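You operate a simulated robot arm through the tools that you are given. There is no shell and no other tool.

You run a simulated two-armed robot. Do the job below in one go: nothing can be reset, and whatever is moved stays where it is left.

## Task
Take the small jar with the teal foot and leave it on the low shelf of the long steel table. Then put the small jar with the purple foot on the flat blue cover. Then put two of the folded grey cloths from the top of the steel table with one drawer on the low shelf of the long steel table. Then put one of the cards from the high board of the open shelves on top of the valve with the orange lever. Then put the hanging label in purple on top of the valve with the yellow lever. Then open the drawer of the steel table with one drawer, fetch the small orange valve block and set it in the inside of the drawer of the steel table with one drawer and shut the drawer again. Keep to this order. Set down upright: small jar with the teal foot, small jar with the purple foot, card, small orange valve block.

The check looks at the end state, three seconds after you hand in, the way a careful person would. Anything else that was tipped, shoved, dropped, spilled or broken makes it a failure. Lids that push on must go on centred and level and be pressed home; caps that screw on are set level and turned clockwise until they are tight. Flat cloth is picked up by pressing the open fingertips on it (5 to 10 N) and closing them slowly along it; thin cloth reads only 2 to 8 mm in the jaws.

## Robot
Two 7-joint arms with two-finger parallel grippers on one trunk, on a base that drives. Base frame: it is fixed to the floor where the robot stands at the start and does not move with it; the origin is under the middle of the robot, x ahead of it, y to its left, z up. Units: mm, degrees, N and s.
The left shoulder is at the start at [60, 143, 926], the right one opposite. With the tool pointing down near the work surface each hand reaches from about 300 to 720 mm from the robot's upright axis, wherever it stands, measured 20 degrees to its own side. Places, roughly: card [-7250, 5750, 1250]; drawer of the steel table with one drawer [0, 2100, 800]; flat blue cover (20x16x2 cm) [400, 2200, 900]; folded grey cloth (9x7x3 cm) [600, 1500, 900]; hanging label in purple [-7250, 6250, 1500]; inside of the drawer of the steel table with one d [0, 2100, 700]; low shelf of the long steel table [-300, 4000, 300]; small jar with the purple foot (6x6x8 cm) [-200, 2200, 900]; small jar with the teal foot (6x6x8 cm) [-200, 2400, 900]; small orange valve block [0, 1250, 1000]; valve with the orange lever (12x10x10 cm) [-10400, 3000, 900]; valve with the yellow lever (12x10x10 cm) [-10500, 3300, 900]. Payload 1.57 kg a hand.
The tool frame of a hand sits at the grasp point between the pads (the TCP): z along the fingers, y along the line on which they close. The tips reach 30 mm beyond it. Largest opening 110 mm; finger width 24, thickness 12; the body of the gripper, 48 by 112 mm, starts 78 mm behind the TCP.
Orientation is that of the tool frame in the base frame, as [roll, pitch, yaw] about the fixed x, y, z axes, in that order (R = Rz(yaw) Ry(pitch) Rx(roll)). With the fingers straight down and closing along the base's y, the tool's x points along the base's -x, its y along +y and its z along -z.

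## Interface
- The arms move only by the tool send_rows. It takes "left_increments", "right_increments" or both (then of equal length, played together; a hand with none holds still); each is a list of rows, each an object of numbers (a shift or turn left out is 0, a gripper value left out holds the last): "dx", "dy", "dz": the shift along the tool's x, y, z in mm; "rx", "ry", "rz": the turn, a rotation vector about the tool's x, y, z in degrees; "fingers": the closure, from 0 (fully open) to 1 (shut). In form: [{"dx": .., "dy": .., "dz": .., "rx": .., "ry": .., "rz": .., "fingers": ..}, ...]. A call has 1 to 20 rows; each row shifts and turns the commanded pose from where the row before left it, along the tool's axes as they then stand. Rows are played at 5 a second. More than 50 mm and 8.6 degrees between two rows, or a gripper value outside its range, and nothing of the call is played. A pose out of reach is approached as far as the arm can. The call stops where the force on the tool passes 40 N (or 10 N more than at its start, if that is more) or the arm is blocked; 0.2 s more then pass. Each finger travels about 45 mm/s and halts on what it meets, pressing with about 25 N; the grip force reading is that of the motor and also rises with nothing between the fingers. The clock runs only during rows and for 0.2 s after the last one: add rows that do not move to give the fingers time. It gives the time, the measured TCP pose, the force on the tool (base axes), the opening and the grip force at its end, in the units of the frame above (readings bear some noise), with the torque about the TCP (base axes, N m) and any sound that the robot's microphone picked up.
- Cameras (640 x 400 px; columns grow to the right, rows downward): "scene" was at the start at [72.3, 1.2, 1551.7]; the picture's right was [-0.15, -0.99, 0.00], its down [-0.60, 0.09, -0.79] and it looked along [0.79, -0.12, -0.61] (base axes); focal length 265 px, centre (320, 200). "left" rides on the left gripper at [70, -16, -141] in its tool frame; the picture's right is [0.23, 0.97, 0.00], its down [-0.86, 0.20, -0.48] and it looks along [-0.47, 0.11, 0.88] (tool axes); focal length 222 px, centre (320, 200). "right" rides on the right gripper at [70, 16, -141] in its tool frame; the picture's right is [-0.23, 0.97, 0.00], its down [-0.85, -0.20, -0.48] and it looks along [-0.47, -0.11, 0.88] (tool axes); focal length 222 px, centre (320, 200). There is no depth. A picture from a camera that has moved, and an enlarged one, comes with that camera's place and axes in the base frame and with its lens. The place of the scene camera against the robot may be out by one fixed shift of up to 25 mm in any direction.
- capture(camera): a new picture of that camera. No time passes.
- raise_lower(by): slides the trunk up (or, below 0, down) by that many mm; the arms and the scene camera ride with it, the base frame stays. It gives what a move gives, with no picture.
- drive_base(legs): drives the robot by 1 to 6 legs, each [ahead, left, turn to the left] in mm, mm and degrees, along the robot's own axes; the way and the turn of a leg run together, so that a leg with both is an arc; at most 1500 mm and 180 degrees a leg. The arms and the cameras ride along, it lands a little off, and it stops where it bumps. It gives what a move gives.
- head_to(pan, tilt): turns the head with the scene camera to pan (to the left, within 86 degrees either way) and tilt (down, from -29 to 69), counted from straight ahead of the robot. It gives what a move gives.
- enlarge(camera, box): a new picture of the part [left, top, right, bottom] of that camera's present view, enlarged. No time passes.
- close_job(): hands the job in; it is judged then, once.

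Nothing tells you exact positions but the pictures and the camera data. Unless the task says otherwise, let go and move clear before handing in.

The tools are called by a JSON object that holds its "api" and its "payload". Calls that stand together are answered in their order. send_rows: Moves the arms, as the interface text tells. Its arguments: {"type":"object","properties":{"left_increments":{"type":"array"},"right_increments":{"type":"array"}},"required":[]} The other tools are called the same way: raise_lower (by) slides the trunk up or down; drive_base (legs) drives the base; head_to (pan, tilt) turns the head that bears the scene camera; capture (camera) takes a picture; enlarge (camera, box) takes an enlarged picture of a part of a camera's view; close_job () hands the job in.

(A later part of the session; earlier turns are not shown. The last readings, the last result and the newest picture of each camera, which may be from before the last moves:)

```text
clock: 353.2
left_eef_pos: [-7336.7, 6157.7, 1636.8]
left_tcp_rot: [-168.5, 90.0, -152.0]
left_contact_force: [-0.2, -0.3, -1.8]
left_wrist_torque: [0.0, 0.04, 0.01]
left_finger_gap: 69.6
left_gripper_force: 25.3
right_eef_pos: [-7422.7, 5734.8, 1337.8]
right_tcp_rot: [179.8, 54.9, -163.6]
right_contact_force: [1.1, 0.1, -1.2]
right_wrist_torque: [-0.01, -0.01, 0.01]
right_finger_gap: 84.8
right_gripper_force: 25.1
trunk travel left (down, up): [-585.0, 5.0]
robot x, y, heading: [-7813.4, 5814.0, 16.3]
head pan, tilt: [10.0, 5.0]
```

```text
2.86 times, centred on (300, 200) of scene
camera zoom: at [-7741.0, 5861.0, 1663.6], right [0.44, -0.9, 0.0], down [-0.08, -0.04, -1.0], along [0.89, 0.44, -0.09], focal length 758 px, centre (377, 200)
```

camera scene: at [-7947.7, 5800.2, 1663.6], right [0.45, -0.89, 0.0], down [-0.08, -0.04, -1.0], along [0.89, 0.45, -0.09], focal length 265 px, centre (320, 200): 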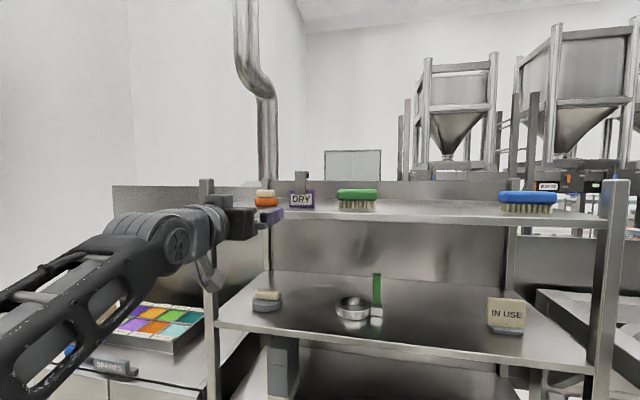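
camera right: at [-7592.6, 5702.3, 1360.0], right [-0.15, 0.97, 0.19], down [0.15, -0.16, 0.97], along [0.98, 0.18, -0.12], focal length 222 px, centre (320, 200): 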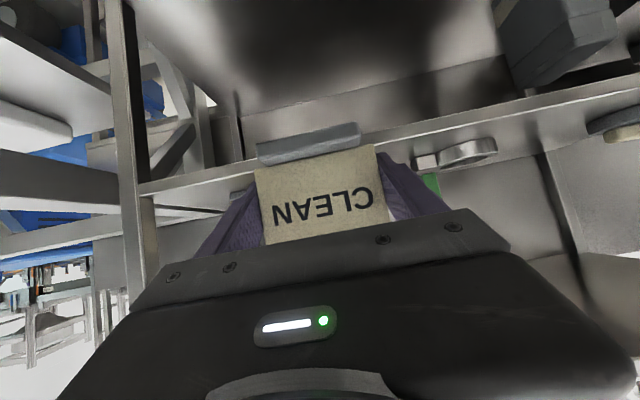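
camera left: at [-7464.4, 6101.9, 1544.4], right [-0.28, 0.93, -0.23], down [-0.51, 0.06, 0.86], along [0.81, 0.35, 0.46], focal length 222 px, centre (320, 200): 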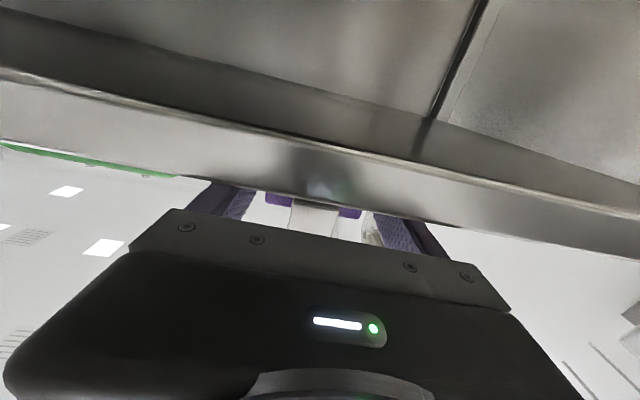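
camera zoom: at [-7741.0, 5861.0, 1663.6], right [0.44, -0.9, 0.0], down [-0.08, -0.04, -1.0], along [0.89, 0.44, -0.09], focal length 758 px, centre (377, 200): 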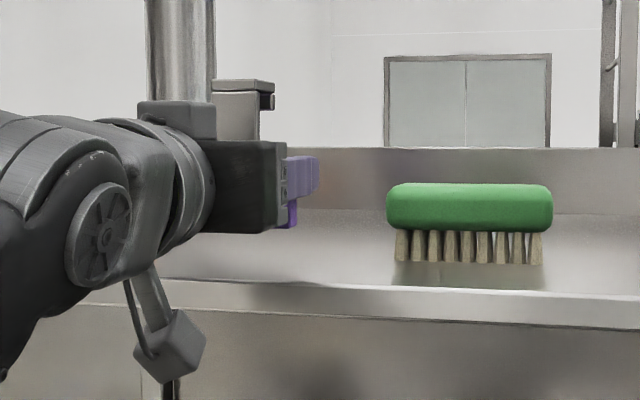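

Label lifted. Backing out and then looking toward the valves (around (-10450, 3150)).

{"api": "drive_base", "payload": {"legs": [[-300, 0, 0]]}}

{"api": "send_rows", "payload": {"left_increments": [{"dx": 45}, {"dx": 45}, {"dx": 45}, {"dx": 45}, {"dx": 45}, {}]}}

{"api": "head_to", "payload": {"pan": -86, "tilt": 15}}

{"api": "capture", "payload": {"camera": "scene"}}

{"api": "head_to", "payload": {"pan": 86, "tilt": 15}}

{"api": "capture", "payload": {"camera": "scene"}}

```text
clock: 355.3
left_eef_pos: [-7631.5, 6070.4, 1636.8]
left_tcp_rot: [18.2, 90.0, 34.8]
left_contact_force: [-0.2, 0.6, -0.3]
left_wrist_torque: [0.04, 0.01, 0.01]
left_finger_gap: 69.8
left_gripper_force: 24.8
right_eef_pos: [-7716.9, 5647.9, 1335.9]
right_tcp_rot: [180.0, 55.1, -163.5]
right_contact_force: [0.3, -0.1, -1.2]
right_wrist_torque: [0.0, -0.03, -0.02]
right_finger_gap: 84.5
right_gripper_force: 24.8
trunk travel left (down, up): [-585.0, 5.0]
robot x, y, heading: [-8108.3, 5727.3, 16.5]
head pan, tilt: [10.0, 5.0]
```

```text
clock: 356.7
left_eef_pos: [-7629.5, 6071.4, 1409.8]
left_tcp_rot: [-170.4, 90.0, -153.8]
left_contact_force: [0.7, 0.3, -0.4]
left_wrist_torque: [0.01, 0.01, -0.01]
left_finger_gap: 70.0
left_gripper_force: 24.9
right_eef_pos: [-7715.7, 5648.5, 1337.4]
right_tcp_rot: [179.8, 55.0, -163.7]
right_contact_force: [0.0, 0.4, -1.5]
right_wrist_torque: [-0.01, 0.01, -0.01]
right_finger_gap: 84.5
right_gripper_force: 25.2
trunk travel left (down, up): [-585.0, 5.0]
robot x, y, heading: [-8102.9, 5730.6, 16.5]
head pan, tilt: [10.0, 5.0]
```

```text
clock: 358.4
left_eef_pos: [-7628.4, 6071.8, 1410.4]
left_tcp_rot: [11.4, 90.0, 27.9]
left_contact_force: [0.5, 0.1, -0.6]
left_wrist_torque: [-0.03, -0.01, 0.01]
left_finger_gap: 69.6
left_gripper_force: 24.8
right_eef_pos: [-7715.3, 5648.0, 1337.0]
right_tcp_rot: [180.0, 55.0, -163.5]
right_contact_force: [0.2, 0.1, -1.1]
right_wrist_torque: [0.04, -0.02, -0.05]
right_finger_gap: 84.3
right_gripper_force: 25.1
trunk travel left (down, up): [-585.0, 5.0]
robot x, y, heading: [-8104.4, 5730.4, 16.4]
head pan, tilt: [-85.9, 15.0]
```

```text
taken
camera scene: at [-8083.9, 5646.4, 1647.4], right [-0.94, -0.35, 0.0], down [-0.09, 0.24, -0.97], along [0.34, -0.9, -0.26], focal length 265 px, centre (320, 200)
```

scene: 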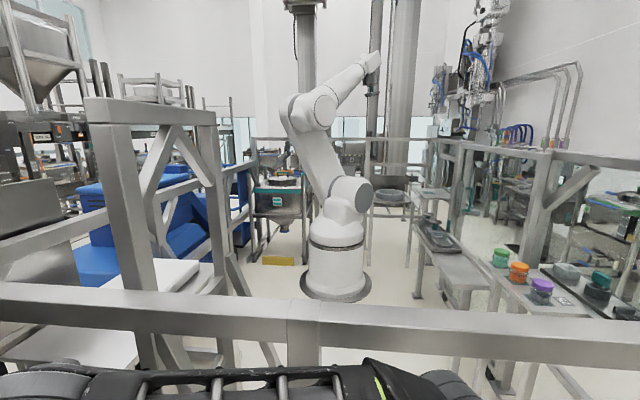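

```text
clock: 361.0
left_eef_pos: [-7628.2, 6071.2, 1410.0]
left_tcp_rot: [-169.5, 89.9, -153.0]
left_contact_force: [-0.5, -0.3, -0.4]
left_wrist_torque: [-0.01, 0.02, 0.02]
left_finger_gap: 69.7
left_gripper_force: 25.3
right_eef_pos: [-7716.9, 5648.7, 1336.1]
right_tcp_rot: [179.9, 55.0, -163.5]
right_contact_force: [-0.4, 0.4, -1.4]
right_wrist_torque: [0.01, 0.02, 0.01]
right_finger_gap: 84.4
right_gripper_force: 24.9
trunk travel left (down, up): [-585.0, 5.0]
robot x, y, heading: [-8103.6, 5730.1, 16.3]
head pan, tilt: [85.9, 15.0]
```

```text
taken
camera scene: at [-8136.6, 5825.1, 1647.4], right [0.98, 0.21, 0.0], down [0.06, -0.25, -0.97], along [-0.21, 0.94, -0.26], focal length 265 px, centre (320, 200)
```

scene: 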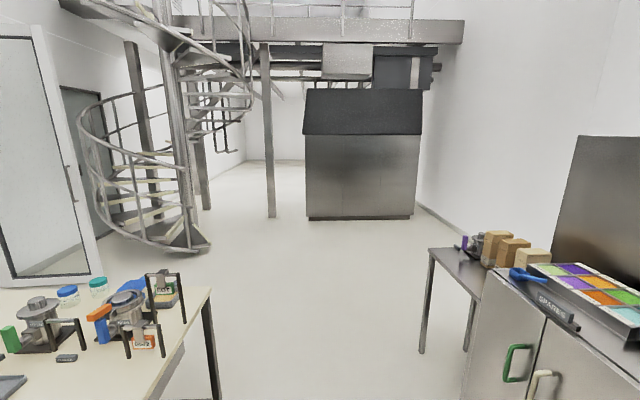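

The valves should be beyond the railing's far end. I retract the left hand somewhat, turn left by 180° and look that way.

{"api": "send_rows", "payload": {"left_increments": [{"dz": -40}, {"dz": -40}, {}]}}

{"api": "drive_base", "payload": {"legs": [[-80, 0, 0], [0, 0, 90], [0, 0, 90]]}}

{"api": "head_to", "payload": {"pan": 20, "tilt": 15}}

{"api": "capture", "payload": {"camera": "scene"}}

```text
clock: 361.8
left_eef_pos: [-7705.1, 6050.1, 1413.2]
left_tcp_rot: [-170.0, 89.7, -153.5]
left_contact_force: [-0.3, 0.8, -1.8]
left_wrist_torque: [-0.01, -0.03, 0.0]
left_finger_gap: 69.4
left_gripper_force: 25.2
right_eef_pos: [-7716.4, 5647.5, 1336.1]
right_tcp_rot: [179.8, 55.0, -163.6]
right_contact_force: [0.4, 0.0, -1.3]
right_wrist_torque: [-0.01, -0.01, 0.04]
right_finger_gap: 84.3
right_gripper_force: 24.9
trunk travel left (down, up): [-585.0, 5.0]
robot x, y, heading: [-8103.9, 5726.7, 16.5]
head pan, tilt: [85.9, 15.0]
```

```text
clock: 370.5
left_eef_pos: [-8575.0, 5377.1, 1411.9]
left_tcp_rot: [-169.1, 89.9, 28.2]
left_contact_force: [0.1, 0.7, -0.2]
left_wrist_torque: [0.02, -0.01, 0.0]
left_finger_gap: 69.3
left_gripper_force: 25.2
right_eef_pos: [-8570.5, 5780.1, 1336.8]
right_tcp_rot: [179.8, 55.0, 17.2]
right_contact_force: [0.6, -0.4, -1.4]
right_wrist_torque: [-0.03, -0.03, 0.01]
right_finger_gap: 84.4
right_gripper_force: 24.9
trunk travel left (down, up): [-585.0, 5.0]
robot x, y, heading: [-8184.5, 5707.0, -163.0]
head pan, tilt: [85.9, 15.0]
```

```text
clock: 371.9
left_eef_pos: [-8575.6, 5377.3, 1413.2]
left_tcp_rot: [-169.7, 89.8, 27.5]
left_contact_force: [0.2, 0.4, -0.6]
left_wrist_torque: [-0.02, 0.01, 0.0]
left_finger_gap: 69.3
left_gripper_force: 24.5
right_eef_pos: [-8570.4, 5779.4, 1336.3]
right_tcp_rot: [179.8, 55.0, 17.2]
right_contact_force: [0.2, -0.1, -1.2]
right_wrist_torque: [-0.01, -0.01, -0.02]
right_finger_gap: 84.5
right_gripper_force: 24.8
trunk travel left (down, up): [-585.0, 5.0]
robot x, y, heading: [-8180.3, 5705.9, -162.8]
head pan, tilt: [20.0, 15.0]
```

```text
taken
camera scene: at [-8210.1, 5672.1, 1647.4], right [-0.61, 0.8, 0.0], down [0.21, 0.16, -0.97], along [-0.77, -0.59, -0.26], focal length 265 px, centre (320, 200)
```

scene: 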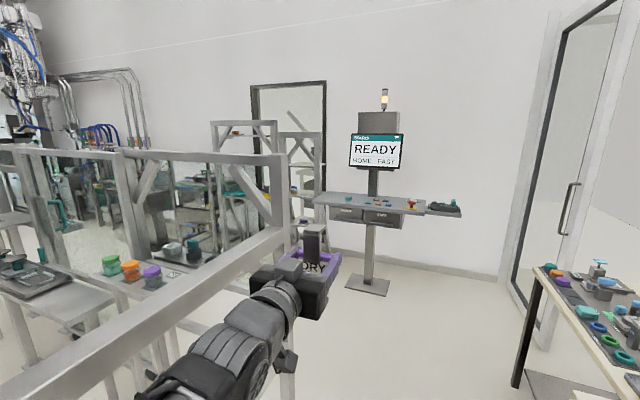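

{"api": "enlarge", "payload": {"camera": "scene", "box": [160, 100, 340, 260]}}

```text
2.50 times, centred on (250, 180) of scene
camera zoom: at [-8210.1, 5672.1, 1647.4], right [-0.61, 0.8, 0.0], down [0.21, 0.16, -0.97], along [-0.77, -0.59, -0.26], focal length 664 px, centre (495, 250)
```

zoom: 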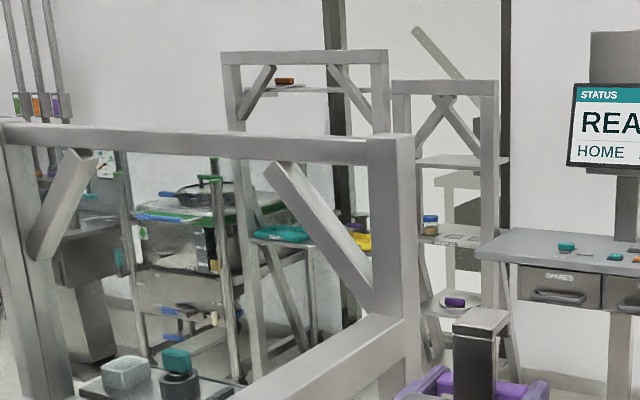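

A fenced cell is on my left and a console ahead; the valve bench seems to be beyond the fence corner to the left. I'll drive 1 m ahead and look left again.

{"api": "drive_base", "payload": {"legs": [[1000, 0, 0]]}}

{"api": "head_to", "payload": {"pan": 45, "tilt": 20}}

{"api": "capture", "payload": {"camera": "scene"}}

```text
clock: 377.0
left_eef_pos: [-9506.5, 5091.0, 1412.8]
left_tcp_rot: [-171.5, 90.0, 25.6]
left_contact_force: [0.5, 0.1, -0.3]
left_wrist_torque: [0.0, 0.03, 0.01]
left_finger_gap: 69.5
left_gripper_force: 24.2
right_eef_pos: [-9500.8, 5493.0, 1335.8]
right_tcp_rot: [179.8, 55.0, 17.0]
right_contact_force: [0.0, 0.1, -0.6]
right_wrist_torque: [0.0, -0.01, 0.01]
right_finger_gap: 84.4
right_gripper_force: 25.2
trunk travel left (down, up): [-585.0, 5.0]
robot x, y, heading: [-9112.1, 5418.2, -163.1]
head pan, tilt: [20.0, 15.0]
```

```text
clock: 377.9
left_eef_pos: [-9506.0, 5092.5, 1412.9]
left_tcp_rot: [-170.9, 89.9, 26.2]
left_contact_force: [0.3, 0.6, -0.8]
left_wrist_torque: [-0.01, 0.0, 0.03]
left_finger_gap: 69.4
left_gripper_force: 24.8
right_eef_pos: [-9500.2, 5495.0, 1335.6]
right_tcp_rot: [180.0, 55.0, 17.2]
right_contact_force: [-1.0, 0.2, -1.4]
right_wrist_torque: [0.01, 0.01, 0.0]
right_finger_gap: 84.4
right_gripper_force: 25.0
trunk travel left (down, up): [-585.0, 5.0]
robot x, y, heading: [-9110.0, 5417.6, -162.6]
head pan, tilt: [45.0, 20.0]
```

```text
taken
camera scene: at [-9109.4, 5359.1, 1639.2], right [-0.88, 0.47, 0.0], down [0.16, 0.3, -0.94], along [-0.44, -0.83, -0.34], focal length 265 px, centre (320, 200)
```

scene: 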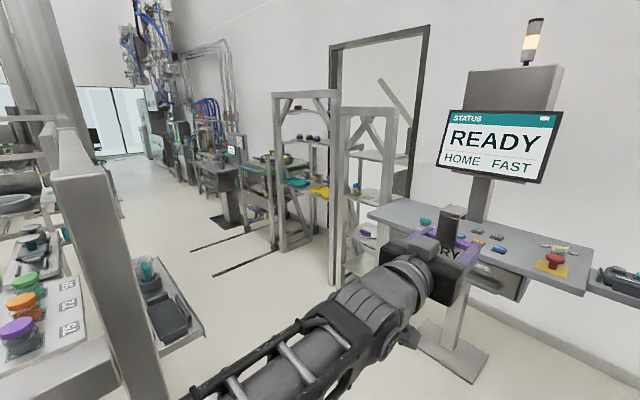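

{"api": "enlarge", "payload": {"camera": "scene", "box": [180, 80, 420, 260]}}

```text
2.22 times, centred on (300, 170) of scene
camera zoom: at [-9109.4, 5359.1, 1639.2], right [-0.88, 0.47, 0.0], down [0.16, 0.3, -0.94], along [-0.44, -0.83, -0.34], focal length 590 px, centre (364, 267)
```

zoom: 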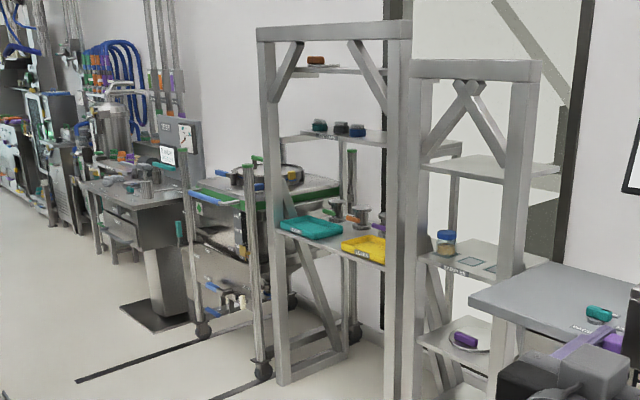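

The valve rack is behind the fence corner: a rack with teal/yellow trays and small valves behind, at about (-10300, 3000). I'll go 750 mm ahead, then strafe left past the console.

{"api": "drive_base", "payload": {"legs": [[720, 0, 0], [0, 900, 0]]}}

{"api": "head_to", "payload": {"pan": 30, "tilt": 25}}

{"api": "capture", "payload": {"camera": "scene"}}

```text
clock: 386.1
left_eef_pos: [-9950.9, 4031.0, 1412.2]
left_tcp_rot: [-161.5, 89.9, 33.8]
left_contact_force: [0.0, -0.9, -1.2]
left_wrist_torque: [-0.01, -0.03, 0.01]
left_finger_gap: 69.4
left_gripper_force: 25.4
right_eef_pos: [-9930.6, 4432.6, 1336.1]
right_tcp_rot: [-180.0, 55.0, 15.2]
right_contact_force: [0.1, 1.0, -1.1]
right_wrist_torque: [0.0, -0.02, 0.0]
right_finger_gap: 84.2
right_gripper_force: 25.2
trunk travel left (down, up): [-585.0, 5.0]
robot x, y, heading: [-9541.3, 4347.8, -164.9]
head pan, tilt: [45.0, 20.0]
```

```text
clock: 386.9
left_eef_pos: [-9951.4, 4031.7, 1412.6]
left_tcp_rot: [-170.6, 90.0, 24.8]
left_contact_force: [0.0, -0.2, -1.4]
left_wrist_torque: [-0.05, -0.01, 0.0]
left_finger_gap: 69.6
left_gripper_force: 25.2
right_eef_pos: [-9930.9, 4434.1, 1336.4]
right_tcp_rot: [179.9, 55.1, 15.2]
right_contact_force: [-0.1, -0.5, -1.6]
right_wrist_torque: [0.03, 0.01, -0.01]
right_finger_gap: 84.6
right_gripper_force: 24.9
trunk travel left (down, up): [-585.0, 5.0]
robot x, y, heading: [-9542.8, 4350.2, -164.8]
head pan, tilt: [30.0, 25.0]
```

```text
taken
camera scene: at [-9564.5, 4302.4, 1631.1], right [-0.71, 0.7, 0.0], down [0.3, 0.3, -0.91], along [-0.64, -0.64, -0.42], focal length 265 px, centre (320, 200)
```

scene: 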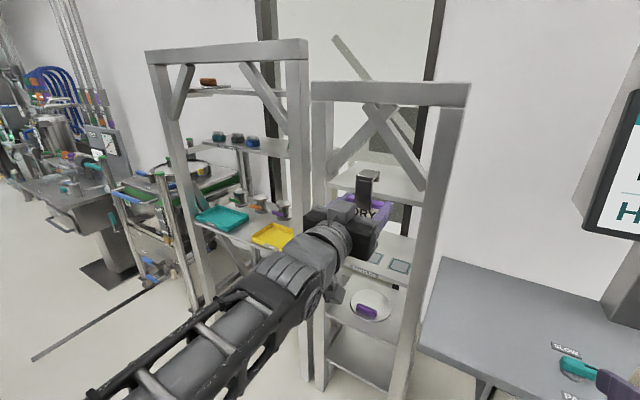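

{"api": "enlarge", "payload": {"camera": "scene", "box": [180, 150, 340, 270]}}

```text
3.33 times, centred on (260, 210) of scene
camera zoom: at [-9564.5, 4302.4, 1631.1], right [-0.71, 0.7, 0.0], down [0.3, 0.3, -0.91], along [-0.64, -0.64, -0.42], focal length 885 px, centre (520, 167)
```

zoom: 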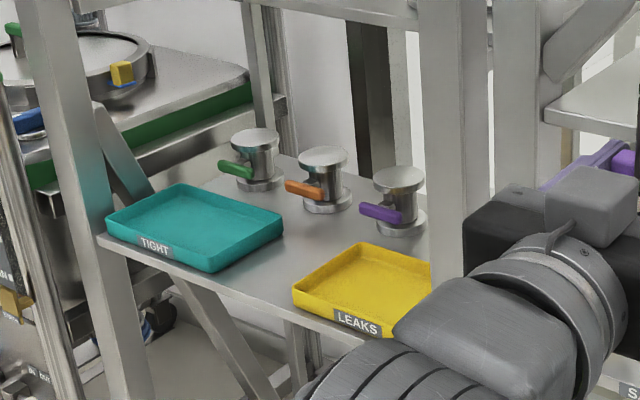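

I can see the shelf: "TIGHT"/"LEAKS" trays in front and, behind, valves with green, orange and purple levers. I'll strafe further left to face the orange one squarely.

{"api": "drive_base", "payload": {"legs": [[0, 700, 0], [0, 500, 0]]}}

{"api": "head_to", "payload": {"pan": -10, "tilt": 30}}

{"api": "capture", "payload": {"camera": "scene"}}

{"api": "enlarge", "payload": {"camera": "scene", "box": [220, 100, 460, 270]}}

```text
clock: 393.2
left_eef_pos: [-9611.7, 2869.9, 1412.8]
left_tcp_rot: [-156.9, 89.9, 39.8]
left_contact_force: [0.2, 0.2, -0.9]
left_wrist_torque: [0.01, 0.01, 0.0]
left_finger_gap: 69.5
left_gripper_force: 25.4
right_eef_pos: [-9600.9, 3273.0, 1337.2]
right_tcp_rot: [-180.0, 55.0, 16.5]
right_contact_force: [-0.1, 0.4, -1.4]
right_wrist_torque: [0.0, -0.01, -0.03]
right_finger_gap: 84.4
right_gripper_force: 24.2
trunk travel left (down, up): [-585.0, 5.0]
robot x, y, heading: [-9216.9, 3192.6, -163.5]
head pan, tilt: [30.0, 25.0]
```

```text
clock: 394.3
left_eef_pos: [-9611.5, 2872.2, 1411.2]
left_tcp_rot: [-171.5, 90.0, 25.1]
left_contact_force: [-0.9, 0.3, -1.3]
left_wrist_torque: [0.0, -0.03, 0.02]
left_finger_gap: 69.4
left_gripper_force: 25.0
right_eef_pos: [-9600.7, 3272.6, 1336.1]
right_tcp_rot: [179.9, 55.0, 16.5]
right_contact_force: [-0.6, 0.5, -0.1]
right_wrist_torque: [0.02, 0.01, 0.01]
right_finger_gap: 84.5
right_gripper_force: 24.6
trunk travel left (down, up): [-585.0, 5.0]
robot x, y, heading: [-9213.1, 3196.1, -163.6]
head pan, tilt: [-10.0, 30.0]
```

```text
taken
camera scene: at [-9258.1, 3206.9, 1623.2], right [-0.11, 0.99, 0.0], down [0.5, 0.06, -0.87], along [-0.86, -0.1, -0.5], focal length 265 px, centre (320, 200)
```

scene: 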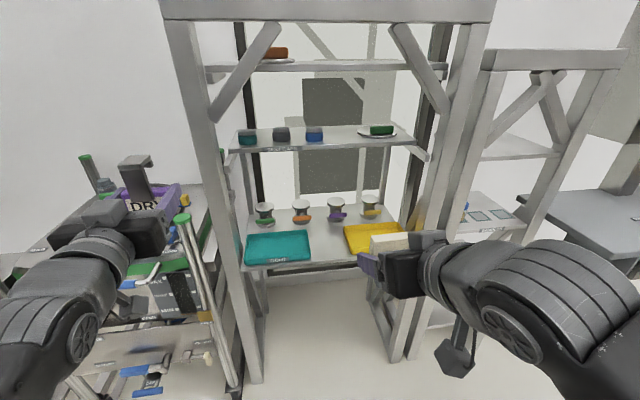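

```text
2.35 times, centred on (340, 185) of scene
camera zoom: at [-9258.1, 3206.9, 1623.2], right [-0.11, 0.99, 0.0], down [0.5, 0.06, -0.87], along [-0.86, -0.1, -0.5], focal length 624 px, centre (273, 235)
```

zoom: 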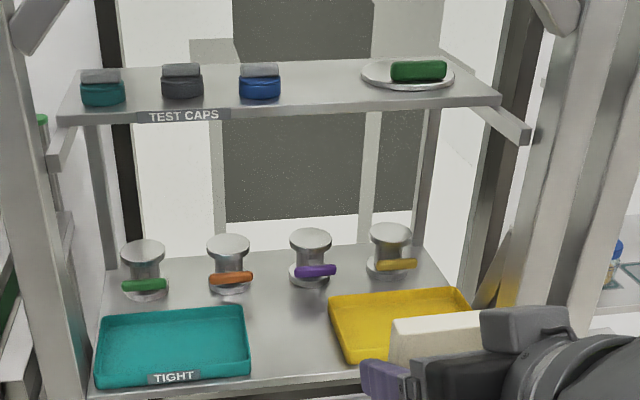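

Now I see four valves (green, orange, purple, yellow) on the rack shelf with flat round tops at z≈955. Orange is at about (-10378, 2973) and yellow at about (-10465, 3313). I'll retract the left hand (label) clear of the rack's left post, then drive closer to reach the orange valve with the right hand.

{"api": "send_rows", "payload": {"left_increments": [{"dz": -35}, {"dz": -35}, {"dz": -30}, {}]}}

{"api": "capture", "payload": {"camera": "scene"}}

```text
clock: 395.3
left_eef_pos: [-9518.0, 2899.3, 1412.4]
left_tcp_rot: [-166.9, 89.8, 29.8]
left_contact_force: [-0.8, -0.4, -0.7]
left_wrist_torque: [-0.01, 0.01, 0.02]
left_finger_gap: 69.6
left_gripper_force: 25.0
right_eef_pos: [-9601.6, 3274.0, 1336.0]
right_tcp_rot: [179.9, 55.0, 16.5]
right_contact_force: [-0.2, 0.7, -0.9]
right_wrist_torque: [-0.02, 0.02, 0.02]
right_finger_gap: 84.5
right_gripper_force: 25.4
trunk travel left (down, up): [-585.0, 5.0]
robot x, y, heading: [-9210.7, 3194.9, -163.2]
head pan, tilt: [-10.0, 30.0]
```

```text
taken
camera scene: at [-9258.9, 3206.8, 1623.1], right [-0.11, 0.99, 0.0], down [0.5, 0.06, -0.87], along [-0.86, -0.1, -0.5], focal length 265 px, centre (320, 200)
```

scene: 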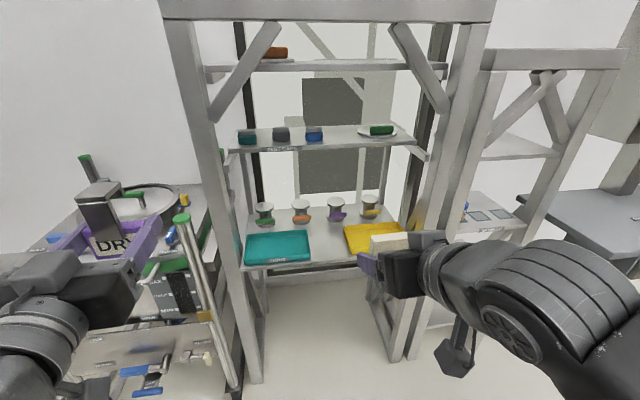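

{"api": "drive_base", "payload": {"legs": [[300, 20, 0]]}}

{"api": "capture", "payload": {"camera": "scene"}}

{"api": "capture", "payload": {"camera": "right"}}

{"api": "capture", "payload": {"camera": "left"}}

```text
clock: 397.4
left_eef_pos: [-9802.2, 2794.3, 1413.5]
left_tcp_rot: [-171.8, 89.8, 24.9]
left_contact_force: [0.1, -1.0, -1.5]
left_wrist_torque: [0.03, -0.01, 0.0]
left_finger_gap: 69.4
left_gripper_force: 24.6
right_eef_pos: [-9886.3, 3168.7, 1336.0]
right_tcp_rot: [-180.0, 54.8, 16.5]
right_contact_force: [0.3, 0.4, -0.9]
right_wrist_torque: [0.01, -0.02, -0.01]
right_finger_gap: 84.5
right_gripper_force: 25.0
trunk travel left (down, up): [-585.0, 5.0]
robot x, y, heading: [-9495.2, 3088.4, -163.5]
head pan, tilt: [-10.0, 30.0]
```

```text
taken
camera scene: at [-9543.0, 3101.0, 1623.1], right [-0.11, 0.99, 0.0], down [0.5, 0.06, -0.87], along [-0.86, -0.1, -0.5], focal length 265 px, centre (320, 200)
```

scene: 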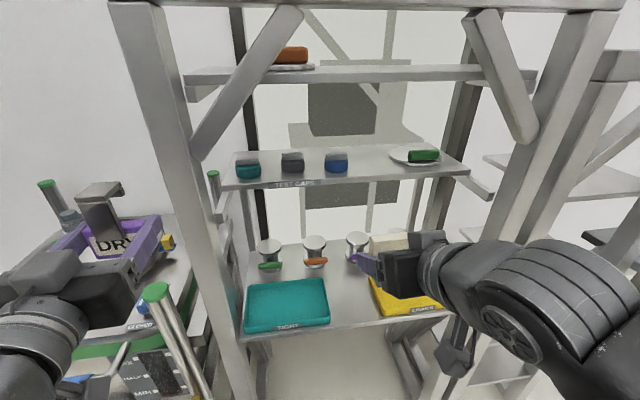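

```text
taken
camera right: at [-9732.5, 3198.1, 1359.6], right [0.15, -0.97, 0.19], down [-0.15, 0.16, 0.97], along [-0.98, -0.18, -0.12], focal length 222 px, centre (320, 200)
```

right: 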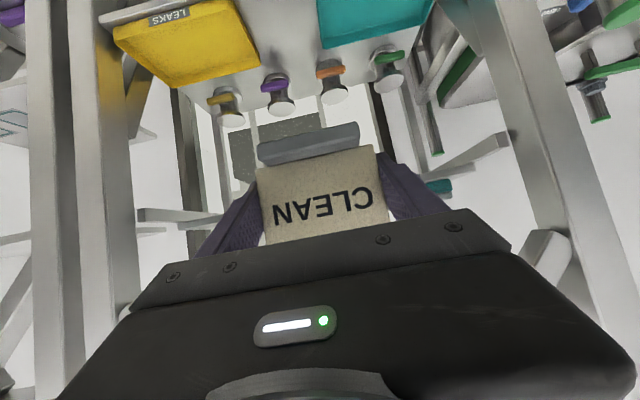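

```text
taken
camera left: at [-9669.9, 2848.5, 1342.4], right [0.28, -0.93, -0.23], down [0.51, -0.06, 0.86], along [-0.81, -0.36, 0.46], focal length 222 px, centre (320, 200)
```

left: 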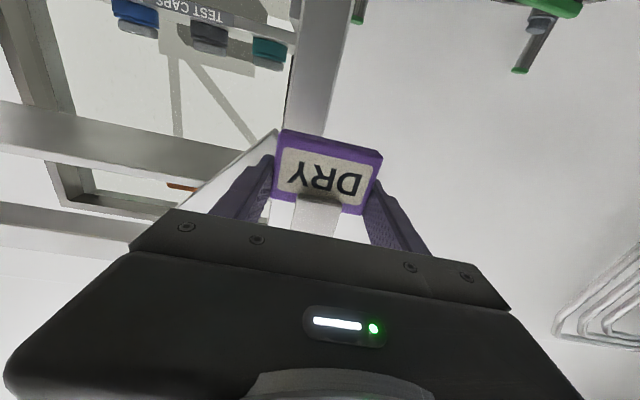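

The right wrist camera sees the orange valve top, at about (-10390, 2970, 945). I'll drive 90 mm closer and lower the right hand to pass under the upper board.

{"api": "drive_base", "payload": {"legs": [[90, 0, 0]]}}

{"api": "send_rows", "payload": {"right_increments": [{"dz": 25.8, "dx": 36.9}, {"dz": 25.8, "dx": 36.9}, {"dz": 25.8, "dx": 36.9}, {"dz": 25.8, "dx": 36.9}, {"dz": 25.8, "dx": 36.9}, {"dz": 25.8, "dx": 36.9}, {}]}}

{"api": "capture", "payload": {"camera": "right"}}

{"api": "capture", "payload": {"camera": "scene"}}

```text
clock: 398.5
left_eef_pos: [-9886.8, 2768.4, 1411.8]
left_tcp_rot: [-173.4, 89.8, 23.3]
left_contact_force: [-0.6, -1.1, -1.3]
left_wrist_torque: [-0.01, 0.04, 0.0]
left_finger_gap: 69.2
left_gripper_force: 24.7
right_eef_pos: [-9972.1, 3143.2, 1335.8]
right_tcp_rot: [180.0, 54.9, 16.5]
right_contact_force: [-0.2, 0.2, -1.0]
right_wrist_torque: [-0.03, -0.01, 0.01]
right_finger_gap: 84.5
right_gripper_force: 24.8
trunk travel left (down, up): [-585.0, 5.0]
robot x, y, heading: [-9580.5, 3062.9, -163.5]
head pan, tilt: [-10.0, 30.0]
```

```text
clock: 400.1
left_eef_pos: [-9884.8, 2769.5, 1414.7]
left_tcp_rot: [-171.1, 90.0, 25.5]
left_contact_force: [0.3, 0.7, -1.4]
left_wrist_torque: [-0.01, -0.02, 0.0]
left_finger_gap: 69.2
left_gripper_force: 25.2
right_eef_pos: [-10035.4, 3114.6, 1191.3]
right_tcp_rot: [179.9, 54.8, 16.5]
right_contact_force: [-0.4, -0.8, -0.2]
right_wrist_torque: [0.03, 0.01, 0.02]
right_finger_gap: 84.6
right_gripper_force: 24.7
right hand out of reach, approached as far as the arm can: row 3, 4, 5, 6
trunk travel left (down, up): [-585.0, 5.0]
robot x, y, heading: [-9582.9, 3068.0, -163.4]
head pan, tilt: [-10.0, 30.0]
```

```text
taken
camera right: at [-9882.0, 3144.3, 1216.1], right [0.15, -0.97, 0.19], down [-0.15, 0.16, 0.97], along [-0.98, -0.18, -0.13], focal length 222 px, centre (320, 200)
```

right: 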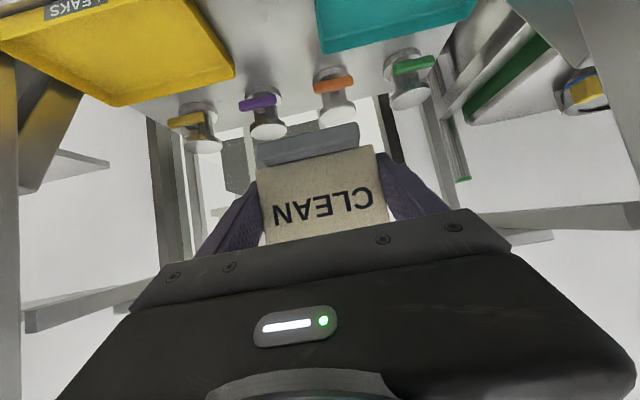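

```text
taken
camera scene: at [-9626.1, 3076.6, 1623.2], right [-0.11, 0.99, 0.0], down [0.5, 0.06, -0.87], along [-0.86, -0.1, -0.5], focal length 265 px, centre (320, 200)
```

scene: 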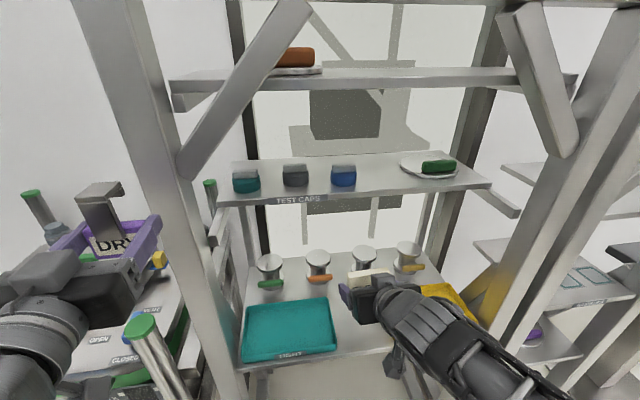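

The hand must be further forward to go lower. I'll move diagonally forward-down (and 37 mm left) toward the orange valve, staying below the upper board.

{"api": "send_rows", "payload": {"right_increments": [{"dz": 39.7, "dx": 7.9, "dy": 7.4}, {"dz": 39.7, "dx": 7.9, "dy": 7.4}, {"dz": 39.7, "dx": 7.9, "dy": 7.4}, {"dz": 39.7, "dx": 7.9, "dy": 7.4}, {"dz": 39.7, "dx": 7.9, "dy": 7.4}, {}, {}]}}

{"api": "capture", "payload": {"camera": "right"}}

{"api": "enlarge", "payload": {"camera": "scene", "box": [220, 130, 460, 310]}}

```text
clock: 401.7
left_eef_pos: [-9886.3, 2768.5, 1412.8]
left_tcp_rot: [-167.4, 89.8, 29.2]
left_contact_force: [0.2, -0.1, -0.9]
left_wrist_torque: [-0.02, 0.0, 0.01]
left_finger_gap: 69.6
left_gripper_force: 24.6
right_eef_pos: [-10158.7, 3037.3, 1043.4]
right_tcp_rot: [179.9, 55.1, 16.5]
right_contact_force: [-0.7, 0.1, -1.1]
right_wrist_torque: [-0.02, 0.02, 0.01]
right_finger_gap: 84.4
right_gripper_force: 24.9
trunk travel left (down, up): [-585.0, 5.0]
robot x, y, heading: [-9583.5, 3064.6, -163.4]
head pan, tilt: [-10.0, 30.0]
```

```text
taken
camera right: at [-10005.4, 3067.2, 1068.1], right [0.15, -0.97, 0.19], down [-0.15, 0.16, 0.97], along [-0.98, -0.18, -0.12], focal length 222 px, centre (320, 200)
```

right: 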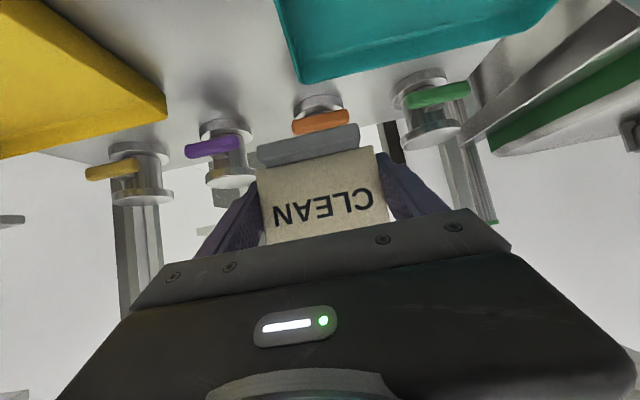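

```text
2.22 times, centred on (340, 220) of scene
camera zoom: at [-9627.4, 3075.8, 1623.1], right [-0.11, 0.99, 0.0], down [0.5, 0.06, -0.87], along [-0.86, -0.1, -0.5], focal length 590 px, centre (276, 156)
```

zoom: 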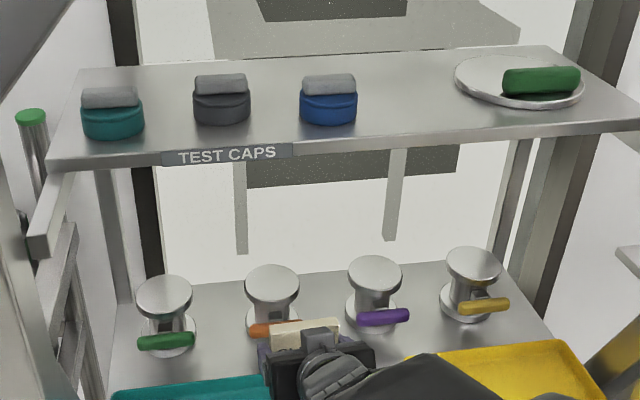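

Orange valve top is at about (-10386, 2969); the card is straight in line, 238 mm to go. Moving forward horizontally.

{"api": "send_rows", "payload": {"right_increments": [{"dx": -22.8, "dz": 32.6}, {"dx": -22.8, "dz": 32.6}, {"dx": -22.8, "dz": 32.6}, {"dx": -22.8, "dz": 32.6}, {"dx": -22.8, "dz": 32.6}, {}, {}]}}

{"api": "capture", "payload": {"camera": "right"}}

{"api": "enlarge", "payload": {"camera": "scene", "box": [220, 130, 460, 310]}}

```text
clock: 403.3
left_eef_pos: [-9884.7, 2766.8, 1412.8]
left_tcp_rot: [-166.2, 89.8, 30.3]
left_contact_force: [-0.1, -0.6, -0.2]
left_wrist_torque: [0.0, -0.01, 0.01]
left_finger_gap: 69.1
left_gripper_force: 25.2
right_eef_pos: [-10349.8, 2981.3, 1044.4]
right_tcp_rot: [180.0, 55.0, 16.6]
right_contact_force: [0.5, -1.2, -1.0]
right_wrist_torque: [-0.01, -0.02, -0.02]
right_finger_gap: 84.5
right_gripper_force: 24.6
trunk travel left (down, up): [-585.0, 5.0]
robot x, y, heading: [-9579.1, 3069.6, -163.5]
head pan, tilt: [-10.0, 30.0]
```

```text
taken
camera right: at [-10196.7, 3010.2, 1069.0], right [0.15, -0.97, 0.19], down [-0.15, 0.16, 0.97], along [-0.98, -0.18, -0.12], focal length 222 px, centre (320, 200)
```

right: 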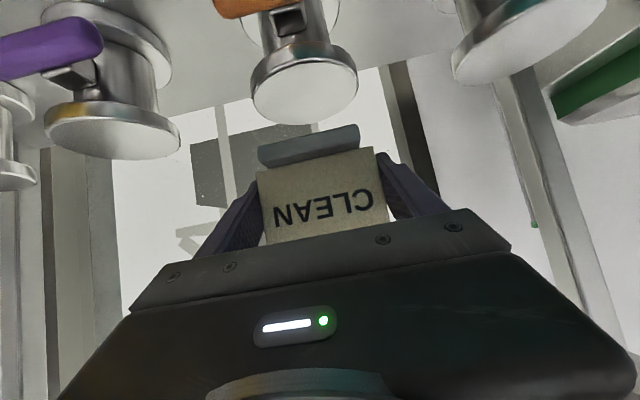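

```text
2.22 times, centred on (340, 220) of scene
camera zoom: at [-9627.4, 3075.7, 1623.1], right [-0.11, 0.99, 0.0], down [0.5, 0.06, -0.87], along [-0.86, -0.1, -0.5], focal length 590 px, centre (276, 156)
```

zoom: 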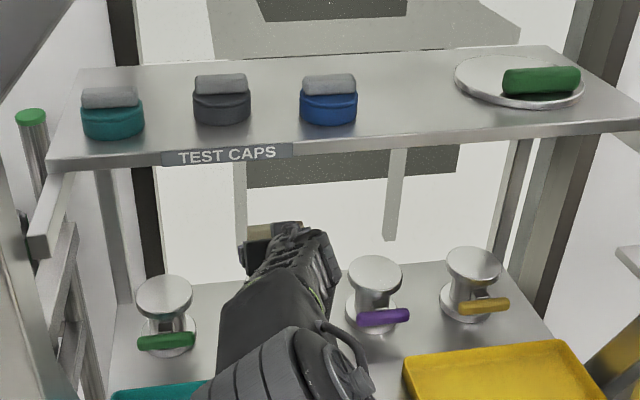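

The valve's round top is in view just ahead of the card. To pin its height I'll lower 22 mm and look again.

{"api": "send_rows", "payload": {"right_increments": [{"dz": 12.6, "dx": 18}, {}, {}]}}

{"api": "capture", "payload": {"camera": "right"}}

{"api": "enlarge", "payload": {"camera": "right", "box": [200, 0, 440, 220]}}

```text
clock: 404.1
left_eef_pos: [-9885.9, 2768.5, 1413.6]
left_tcp_rot: [-166.6, 89.9, 30.0]
left_contact_force: [-0.7, 0.7, -1.0]
left_wrist_torque: [0.03, 0.01, 0.0]
left_finger_gap: 69.4
left_gripper_force: 25.0
right_eef_pos: [-10348.8, 2981.9, 1023.6]
right_tcp_rot: [-180.0, 55.0, 16.5]
right_contact_force: [-0.6, -1.1, -0.5]
right_wrist_torque: [-0.01, -0.04, 0.04]
right_finger_gap: 84.4
right_gripper_force: 25.4
trunk travel left (down, up): [-585.0, 5.0]
robot x, y, heading: [-9581.9, 3063.2, -163.4]
head pan, tilt: [-10.0, 30.0]
```

```text
taken
camera right: at [-10195.9, 3010.7, 1047.6], right [0.15, -0.97, 0.19], down [-0.15, 0.16, 0.97], along [-0.98, -0.18, -0.12], focal length 222 px, centre (320, 200)
```

right: 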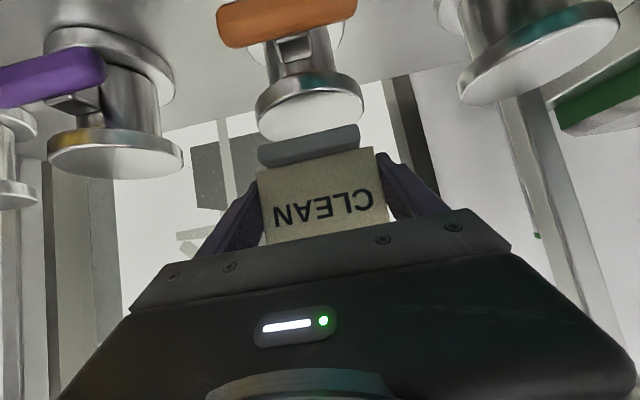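

```text
1.82 times, centred on (320, 110) of right
camera zoom: at [-10195.9, 3010.7, 1047.6], right [0.15, -0.97, 0.19], down [-0.15, 0.16, 0.97], along [-0.98, -0.18, -0.12], focal length 404 px, centre (320, 364)
```

zoom: 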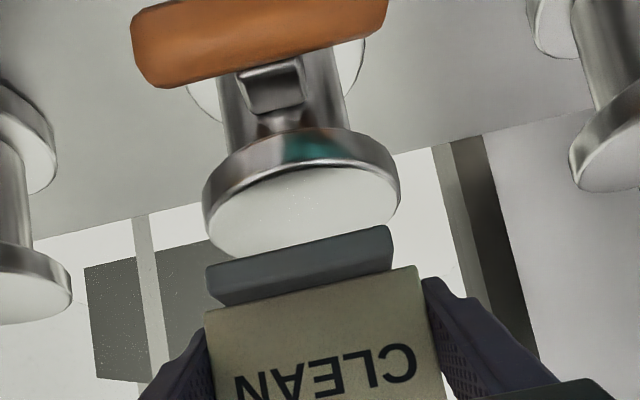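

Estimates: disc top z≈956, centre about 18 mm ahead of the TCP; the card's foot bottom is ~41 mm below the TCP. I'll move 14 mm forward, 3 mm left, lower 14 mm and recheck.

{"api": "send_rows", "payload": {"right_increments": [{"dx": -8, "dz": 11.5, "dy": 3}, {"dx": 11.5, "dz": 8}, {}, {}]}}

{"api": "enlarge", "payload": {"camera": "right", "box": [200, 20, 440, 240]}}

{"api": "enlarge", "payload": {"camera": "scene", "box": [260, 200, 380, 310]}}

```text
clock: 405.1
left_eef_pos: [-9886.3, 2769.2, 1412.5]
left_tcp_rot: [-169.1, 89.9, 27.6]
left_contact_force: [-0.2, -0.4, -0.8]
left_wrist_torque: [0.0, 0.0, 0.0]
left_finger_gap: 69.4
left_gripper_force: 25.3
right_eef_pos: [-10361.9, 2975.0, 1009.4]
right_tcp_rot: [-180.0, 55.0, 16.5]
right_contact_force: [-0.2, -0.4, -1.3]
right_wrist_torque: [0.0, 0.03, 0.04]
right_finger_gap: 84.8
right_gripper_force: 25.0
trunk travel left (down, up): [-585.0, 5.0]
robot x, y, heading: [-9583.4, 3066.1, -163.3]
head pan, tilt: [-10.0, 30.0]
```

```text
1.82 times, centred on (320, 130) of right
camera zoom: at [-10207.6, 3004.3, 1032.9], right [0.15, -0.97, 0.19], down [-0.15, 0.16, 0.97], along [-0.98, -0.18, -0.12], focal length 404 px, centre (320, 327)
```

zoom: 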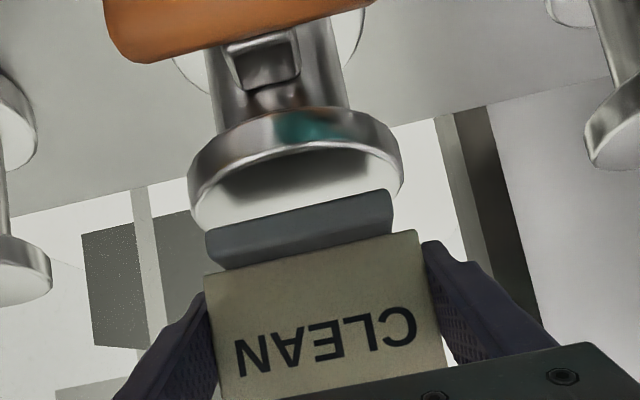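

```text
3.64 times, centred on (320, 255) of scene
camera zoom: at [-9626.9, 3076.2, 1623.1], right [-0.11, 0.99, 0.0], down [0.5, 0.06, -0.87], along [-0.86, -0.1, -0.5], focal length 965 px, centre (320, 0)
```

zoom: 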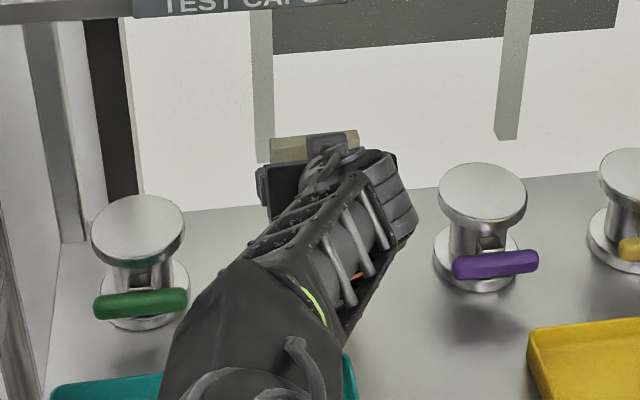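

With the disc diameter (~94 mm, from the scene view) the three views agree: top at z≈945, centre 13 mm ahead. I'll move 7 mm further forward and then lower in small steps watching the force.

{"api": "send_rows", "payload": {"right_increments": [{"dx": -4, "dz": 5.7}, {"dx": 8.2, "dz": 5.7}, {"dx": 3.3, "dz": 2.3}, {}]}}

{"api": "enlarge", "payload": {"camera": "right", "box": [200, 20, 440, 240]}}

```text
clock: 406.1
left_eef_pos: [-9885.3, 2769.5, 1414.1]
left_tcp_rot: [-169.2, 89.9, 27.3]
left_contact_force: [-0.2, 0.2, -0.5]
left_wrist_torque: [-0.02, 0.0, 0.0]
left_finger_gap: 69.6
left_gripper_force: 24.9
right_eef_pos: [-10364.1, 2971.8, 997.0]
right_tcp_rot: [-180.0, 55.0, 16.6]
right_contact_force: [0.1, -0.1, -1.8]
right_wrist_torque: [-0.01, 0.0, -0.01]
right_finger_gap: 84.5
right_gripper_force: 24.8
right hand out of reach, approached as far as the arm can: row 2
trunk travel left (down, up): [-585.0, 5.0]
robot x, y, heading: [-9582.3, 3064.6, -163.4]
head pan, tilt: [-10.0, 30.0]
```

```text
1.82 times, centred on (320, 130) of right
camera zoom: at [-10211.2, 3001.6, 1019.9], right [0.15, -0.97, 0.19], down [-0.15, 0.16, 0.97], along [-0.98, -0.18, -0.12], focal length 404 px, centre (320, 327)
```

zoom: 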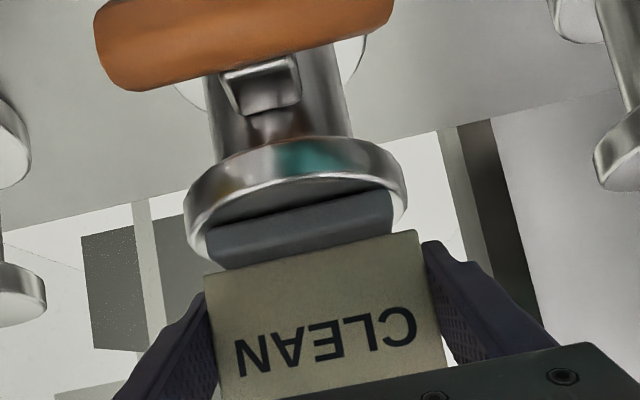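

The arm is at its reach limit. I'll pull the right hand back/up a little, shift the left hand away from the post, drive 60 mm closer, and resume.

{"api": "send_rows", "payload": {"left_increments": [{"dy": 40, "dz": -15}, {"dy": 40, "dz": -15}, {}], "right_increments": [{"dx": 11, "dz": -28.9}, {"dx": 11, "dz": -28.9}, {}]}}

{"api": "drive_base", "payload": {"legs": [[60, 0, 0]]}}

{"api": "enlarge", "payload": {"camera": "right", "box": [200, 20, 440, 240]}}

{"api": "capture", "payload": {"camera": "scene"}}

```text
clock: 406.9
left_eef_pos: [-9834.8, 2701.1, 1413.1]
left_tcp_rot: [-174.3, 89.8, 22.3]
left_contact_force: [-1.5, -0.1, -0.8]
left_wrist_torque: [-0.02, -0.01, 0.03]
left_finger_gap: 69.1
left_gripper_force: 25.3
right_eef_pos: [-10309.2, 2988.5, 1013.7]
right_tcp_rot: [180.0, 55.0, 16.6]
right_contact_force: [-0.1, -0.3, -1.2]
right_wrist_torque: [0.0, 0.05, 0.02]
right_finger_gap: 84.5
right_gripper_force: 24.5
trunk travel left (down, up): [-585.0, 5.0]
robot x, y, heading: [-9582.0, 3064.5, -163.3]
head pan, tilt: [-10.0, 30.0]
```

```text
clock: 407.9
left_eef_pos: [-9894.0, 2682.8, 1412.7]
left_tcp_rot: [-171.8, 89.8, 24.7]
left_contact_force: [-0.2, 0.1, -0.9]
left_wrist_torque: [0.03, 0.02, -0.04]
left_finger_gap: 69.3
left_gripper_force: 25.0
right_eef_pos: [-10368.7, 2969.9, 1011.8]
right_tcp_rot: [180.0, 55.0, 16.5]
right_contact_force: [-1.3, -0.2, -0.2]
right_wrist_torque: [-0.04, 0.03, 0.02]
right_finger_gap: 84.7
right_gripper_force: 25.2
trunk travel left (down, up): [-585.0, 5.0]
robot x, y, heading: [-9640.4, 3045.2, -163.3]
head pan, tilt: [-10.0, 30.0]
```

```text
1.82 times, centred on (320, 130) of right
camera zoom: at [-10215.2, 2999.9, 1035.3], right [0.15, -0.97, 0.19], down [-0.15, 0.16, 0.97], along [-0.98, -0.18, -0.12], focal length 404 px, centre (320, 327)
```

zoom: 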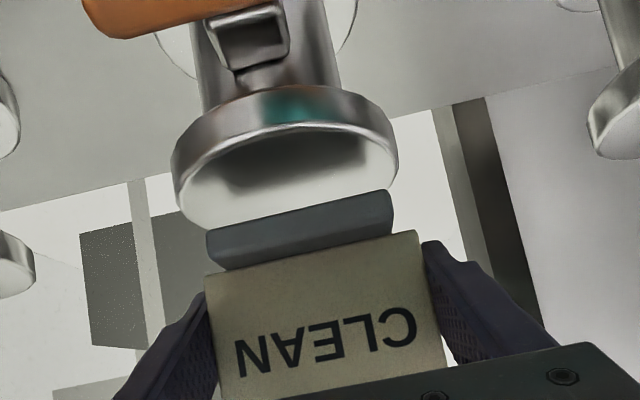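

```text
taken
camera scene: at [-9687.8, 3057.9, 1623.0], right [-0.12, 0.99, 0.0], down [0.5, 0.06, -0.87], along [-0.86, -0.1, -0.5], focal length 265 px, centre (320, 200)
```

scene: 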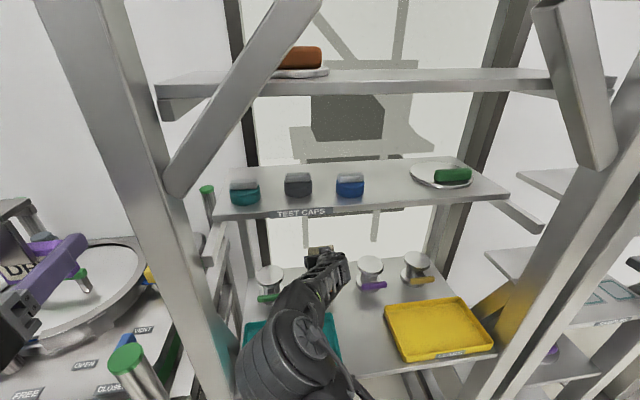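

Now the card's shadow falls near the middle of the disc; I shift 4.5 mm right and lower.

{"api": "send_rows", "payload": {"right_increments": [{"dy": -4.5}, {"dx": 8.2, "dz": 5.7}, {"dx": 5.7, "dz": 4}, {}, {}]}}

{"api": "enlarge", "payload": {"camera": "right", "box": [200, 20, 440, 240]}}

```text
clock: 409.1
left_eef_pos: [-9892.1, 2684.2, 1414.3]
left_tcp_rot: [-163.1, 89.9, 33.6]
left_contact_force: [0.5, 0.2, -0.3]
left_wrist_torque: [-0.02, -0.01, 0.01]
left_finger_gap: 69.3
left_gripper_force: 24.9
right_eef_pos: [-10370.3, 2974.3, 996.5]
right_tcp_rot: [179.9, 55.0, 16.7]
right_contact_force: [1.2, -0.5, 3.0]
right_wrist_torque: [-0.01, -0.09, 0.0]
right_finger_gap: 84.4
right_gripper_force: 24.7
trunk travel left (down, up): [-585.0, 5.0]
robot x, y, heading: [-9643.6, 3046.8, -163.4]
head pan, tilt: [-10.0, 30.0]
```

```text
1.82 times, centred on (320, 130) of right
camera zoom: at [-10215.2, 3004.4, 1019.3], right [0.15, -0.97, 0.19], down [-0.15, 0.16, 0.97], along [-0.98, -0.18, -0.12], focal length 404 px, centre (320, 327)
```

zoom: 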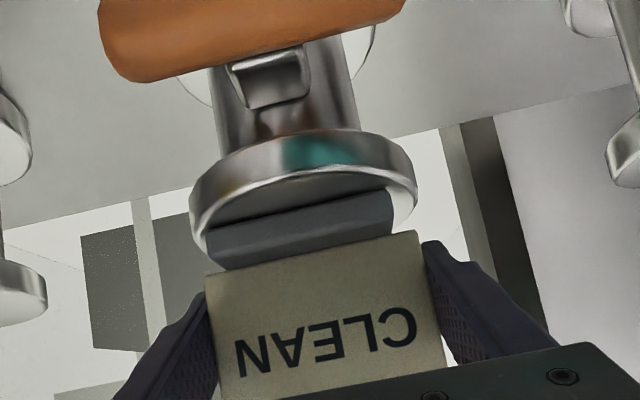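

Contact is beginning (3 N) and the foot's front edge lies ~35 mm behind the disc's near rim, so the card is well centred. Lowering by another millimetre or two.

{"api": "send_rows", "payload": {"right_increments": [{"dx": 0.8, "dz": 0.6}, {}, {}]}}

```text
clock: 409.9
left_eef_pos: [-9891.0, 2682.6, 1414.1]
left_tcp_rot: [-152.9, 89.9, 43.7]
left_contact_force: [0.3, -0.3, -1.2]
left_wrist_torque: [0.01, -0.02, 0.01]
left_finger_gap: 69.5
left_gripper_force: 25.2
right_eef_pos: [-10368.3, 2973.5, 996.7]
right_tcp_rot: [179.9, 55.2, 16.5]
right_contact_force: [-2.6, -0.5, 12.8]
right_wrist_torque: [0.05, -0.2, 0.02]
right_finger_gap: 84.7
right_gripper_force: 24.7
trunk travel left (down, up): [-585.0, 5.0]
robot x, y, heading: [-9639.8, 3046.6, -163.5]
head pan, tilt: [-10.0, 30.0]
```

Firm contact (13 N). Easing slightly and opening.

{"api": "send_rows", "payload": {"right_increments": [{"dx": -0.5, "dz": -0.4}, {"fingers": 0.25}, {"fingers": 0.22}, {"fingers": 0.19}, {"fingers": 0.15}, {"fingers": 0.1}, {"fingers": 0.05}, {"fingers": 0.0}, {}, {}]}}

{"api": "enlarge", "payload": {"camera": "right", "box": [200, 20, 440, 240]}}

```text
clock: 412.1
left_eef_pos: [-9892.4, 2683.1, 1413.9]
left_tcp_rot: [-166.1, 89.8, 30.8]
left_contact_force: [0.0, -0.3, -1.6]
left_wrist_torque: [0.0, -0.01, -0.02]
left_finger_gap: 69.3
left_gripper_force: 24.9
right_eef_pos: [-10369.5, 2973.8, 996.1]
right_tcp_rot: [-179.9, 54.9, 16.6]
right_contact_force: [0.6, 0.7, -0.2]
right_wrist_torque: [0.01, 0.01, -0.02]
right_finger_gap: 109.6
right_gripper_force: 0.1
trunk travel left (down, up): [-585.0, 5.0]
robot x, y, heading: [-9641.8, 3047.6, -163.2]
head pan, tilt: [-10.0, 30.0]
```

```text
1.82 times, centred on (320, 130) of right
camera zoom: at [-10215.1, 3004.3, 1018.8], right [0.15, -0.97, 0.19], down [-0.15, 0.16, 0.97], along [-0.98, -0.18, -0.12], focal length 404 px, centre (320, 327)
```

zoom: 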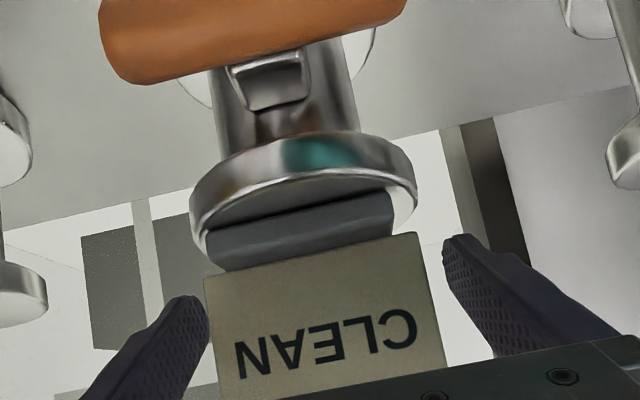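

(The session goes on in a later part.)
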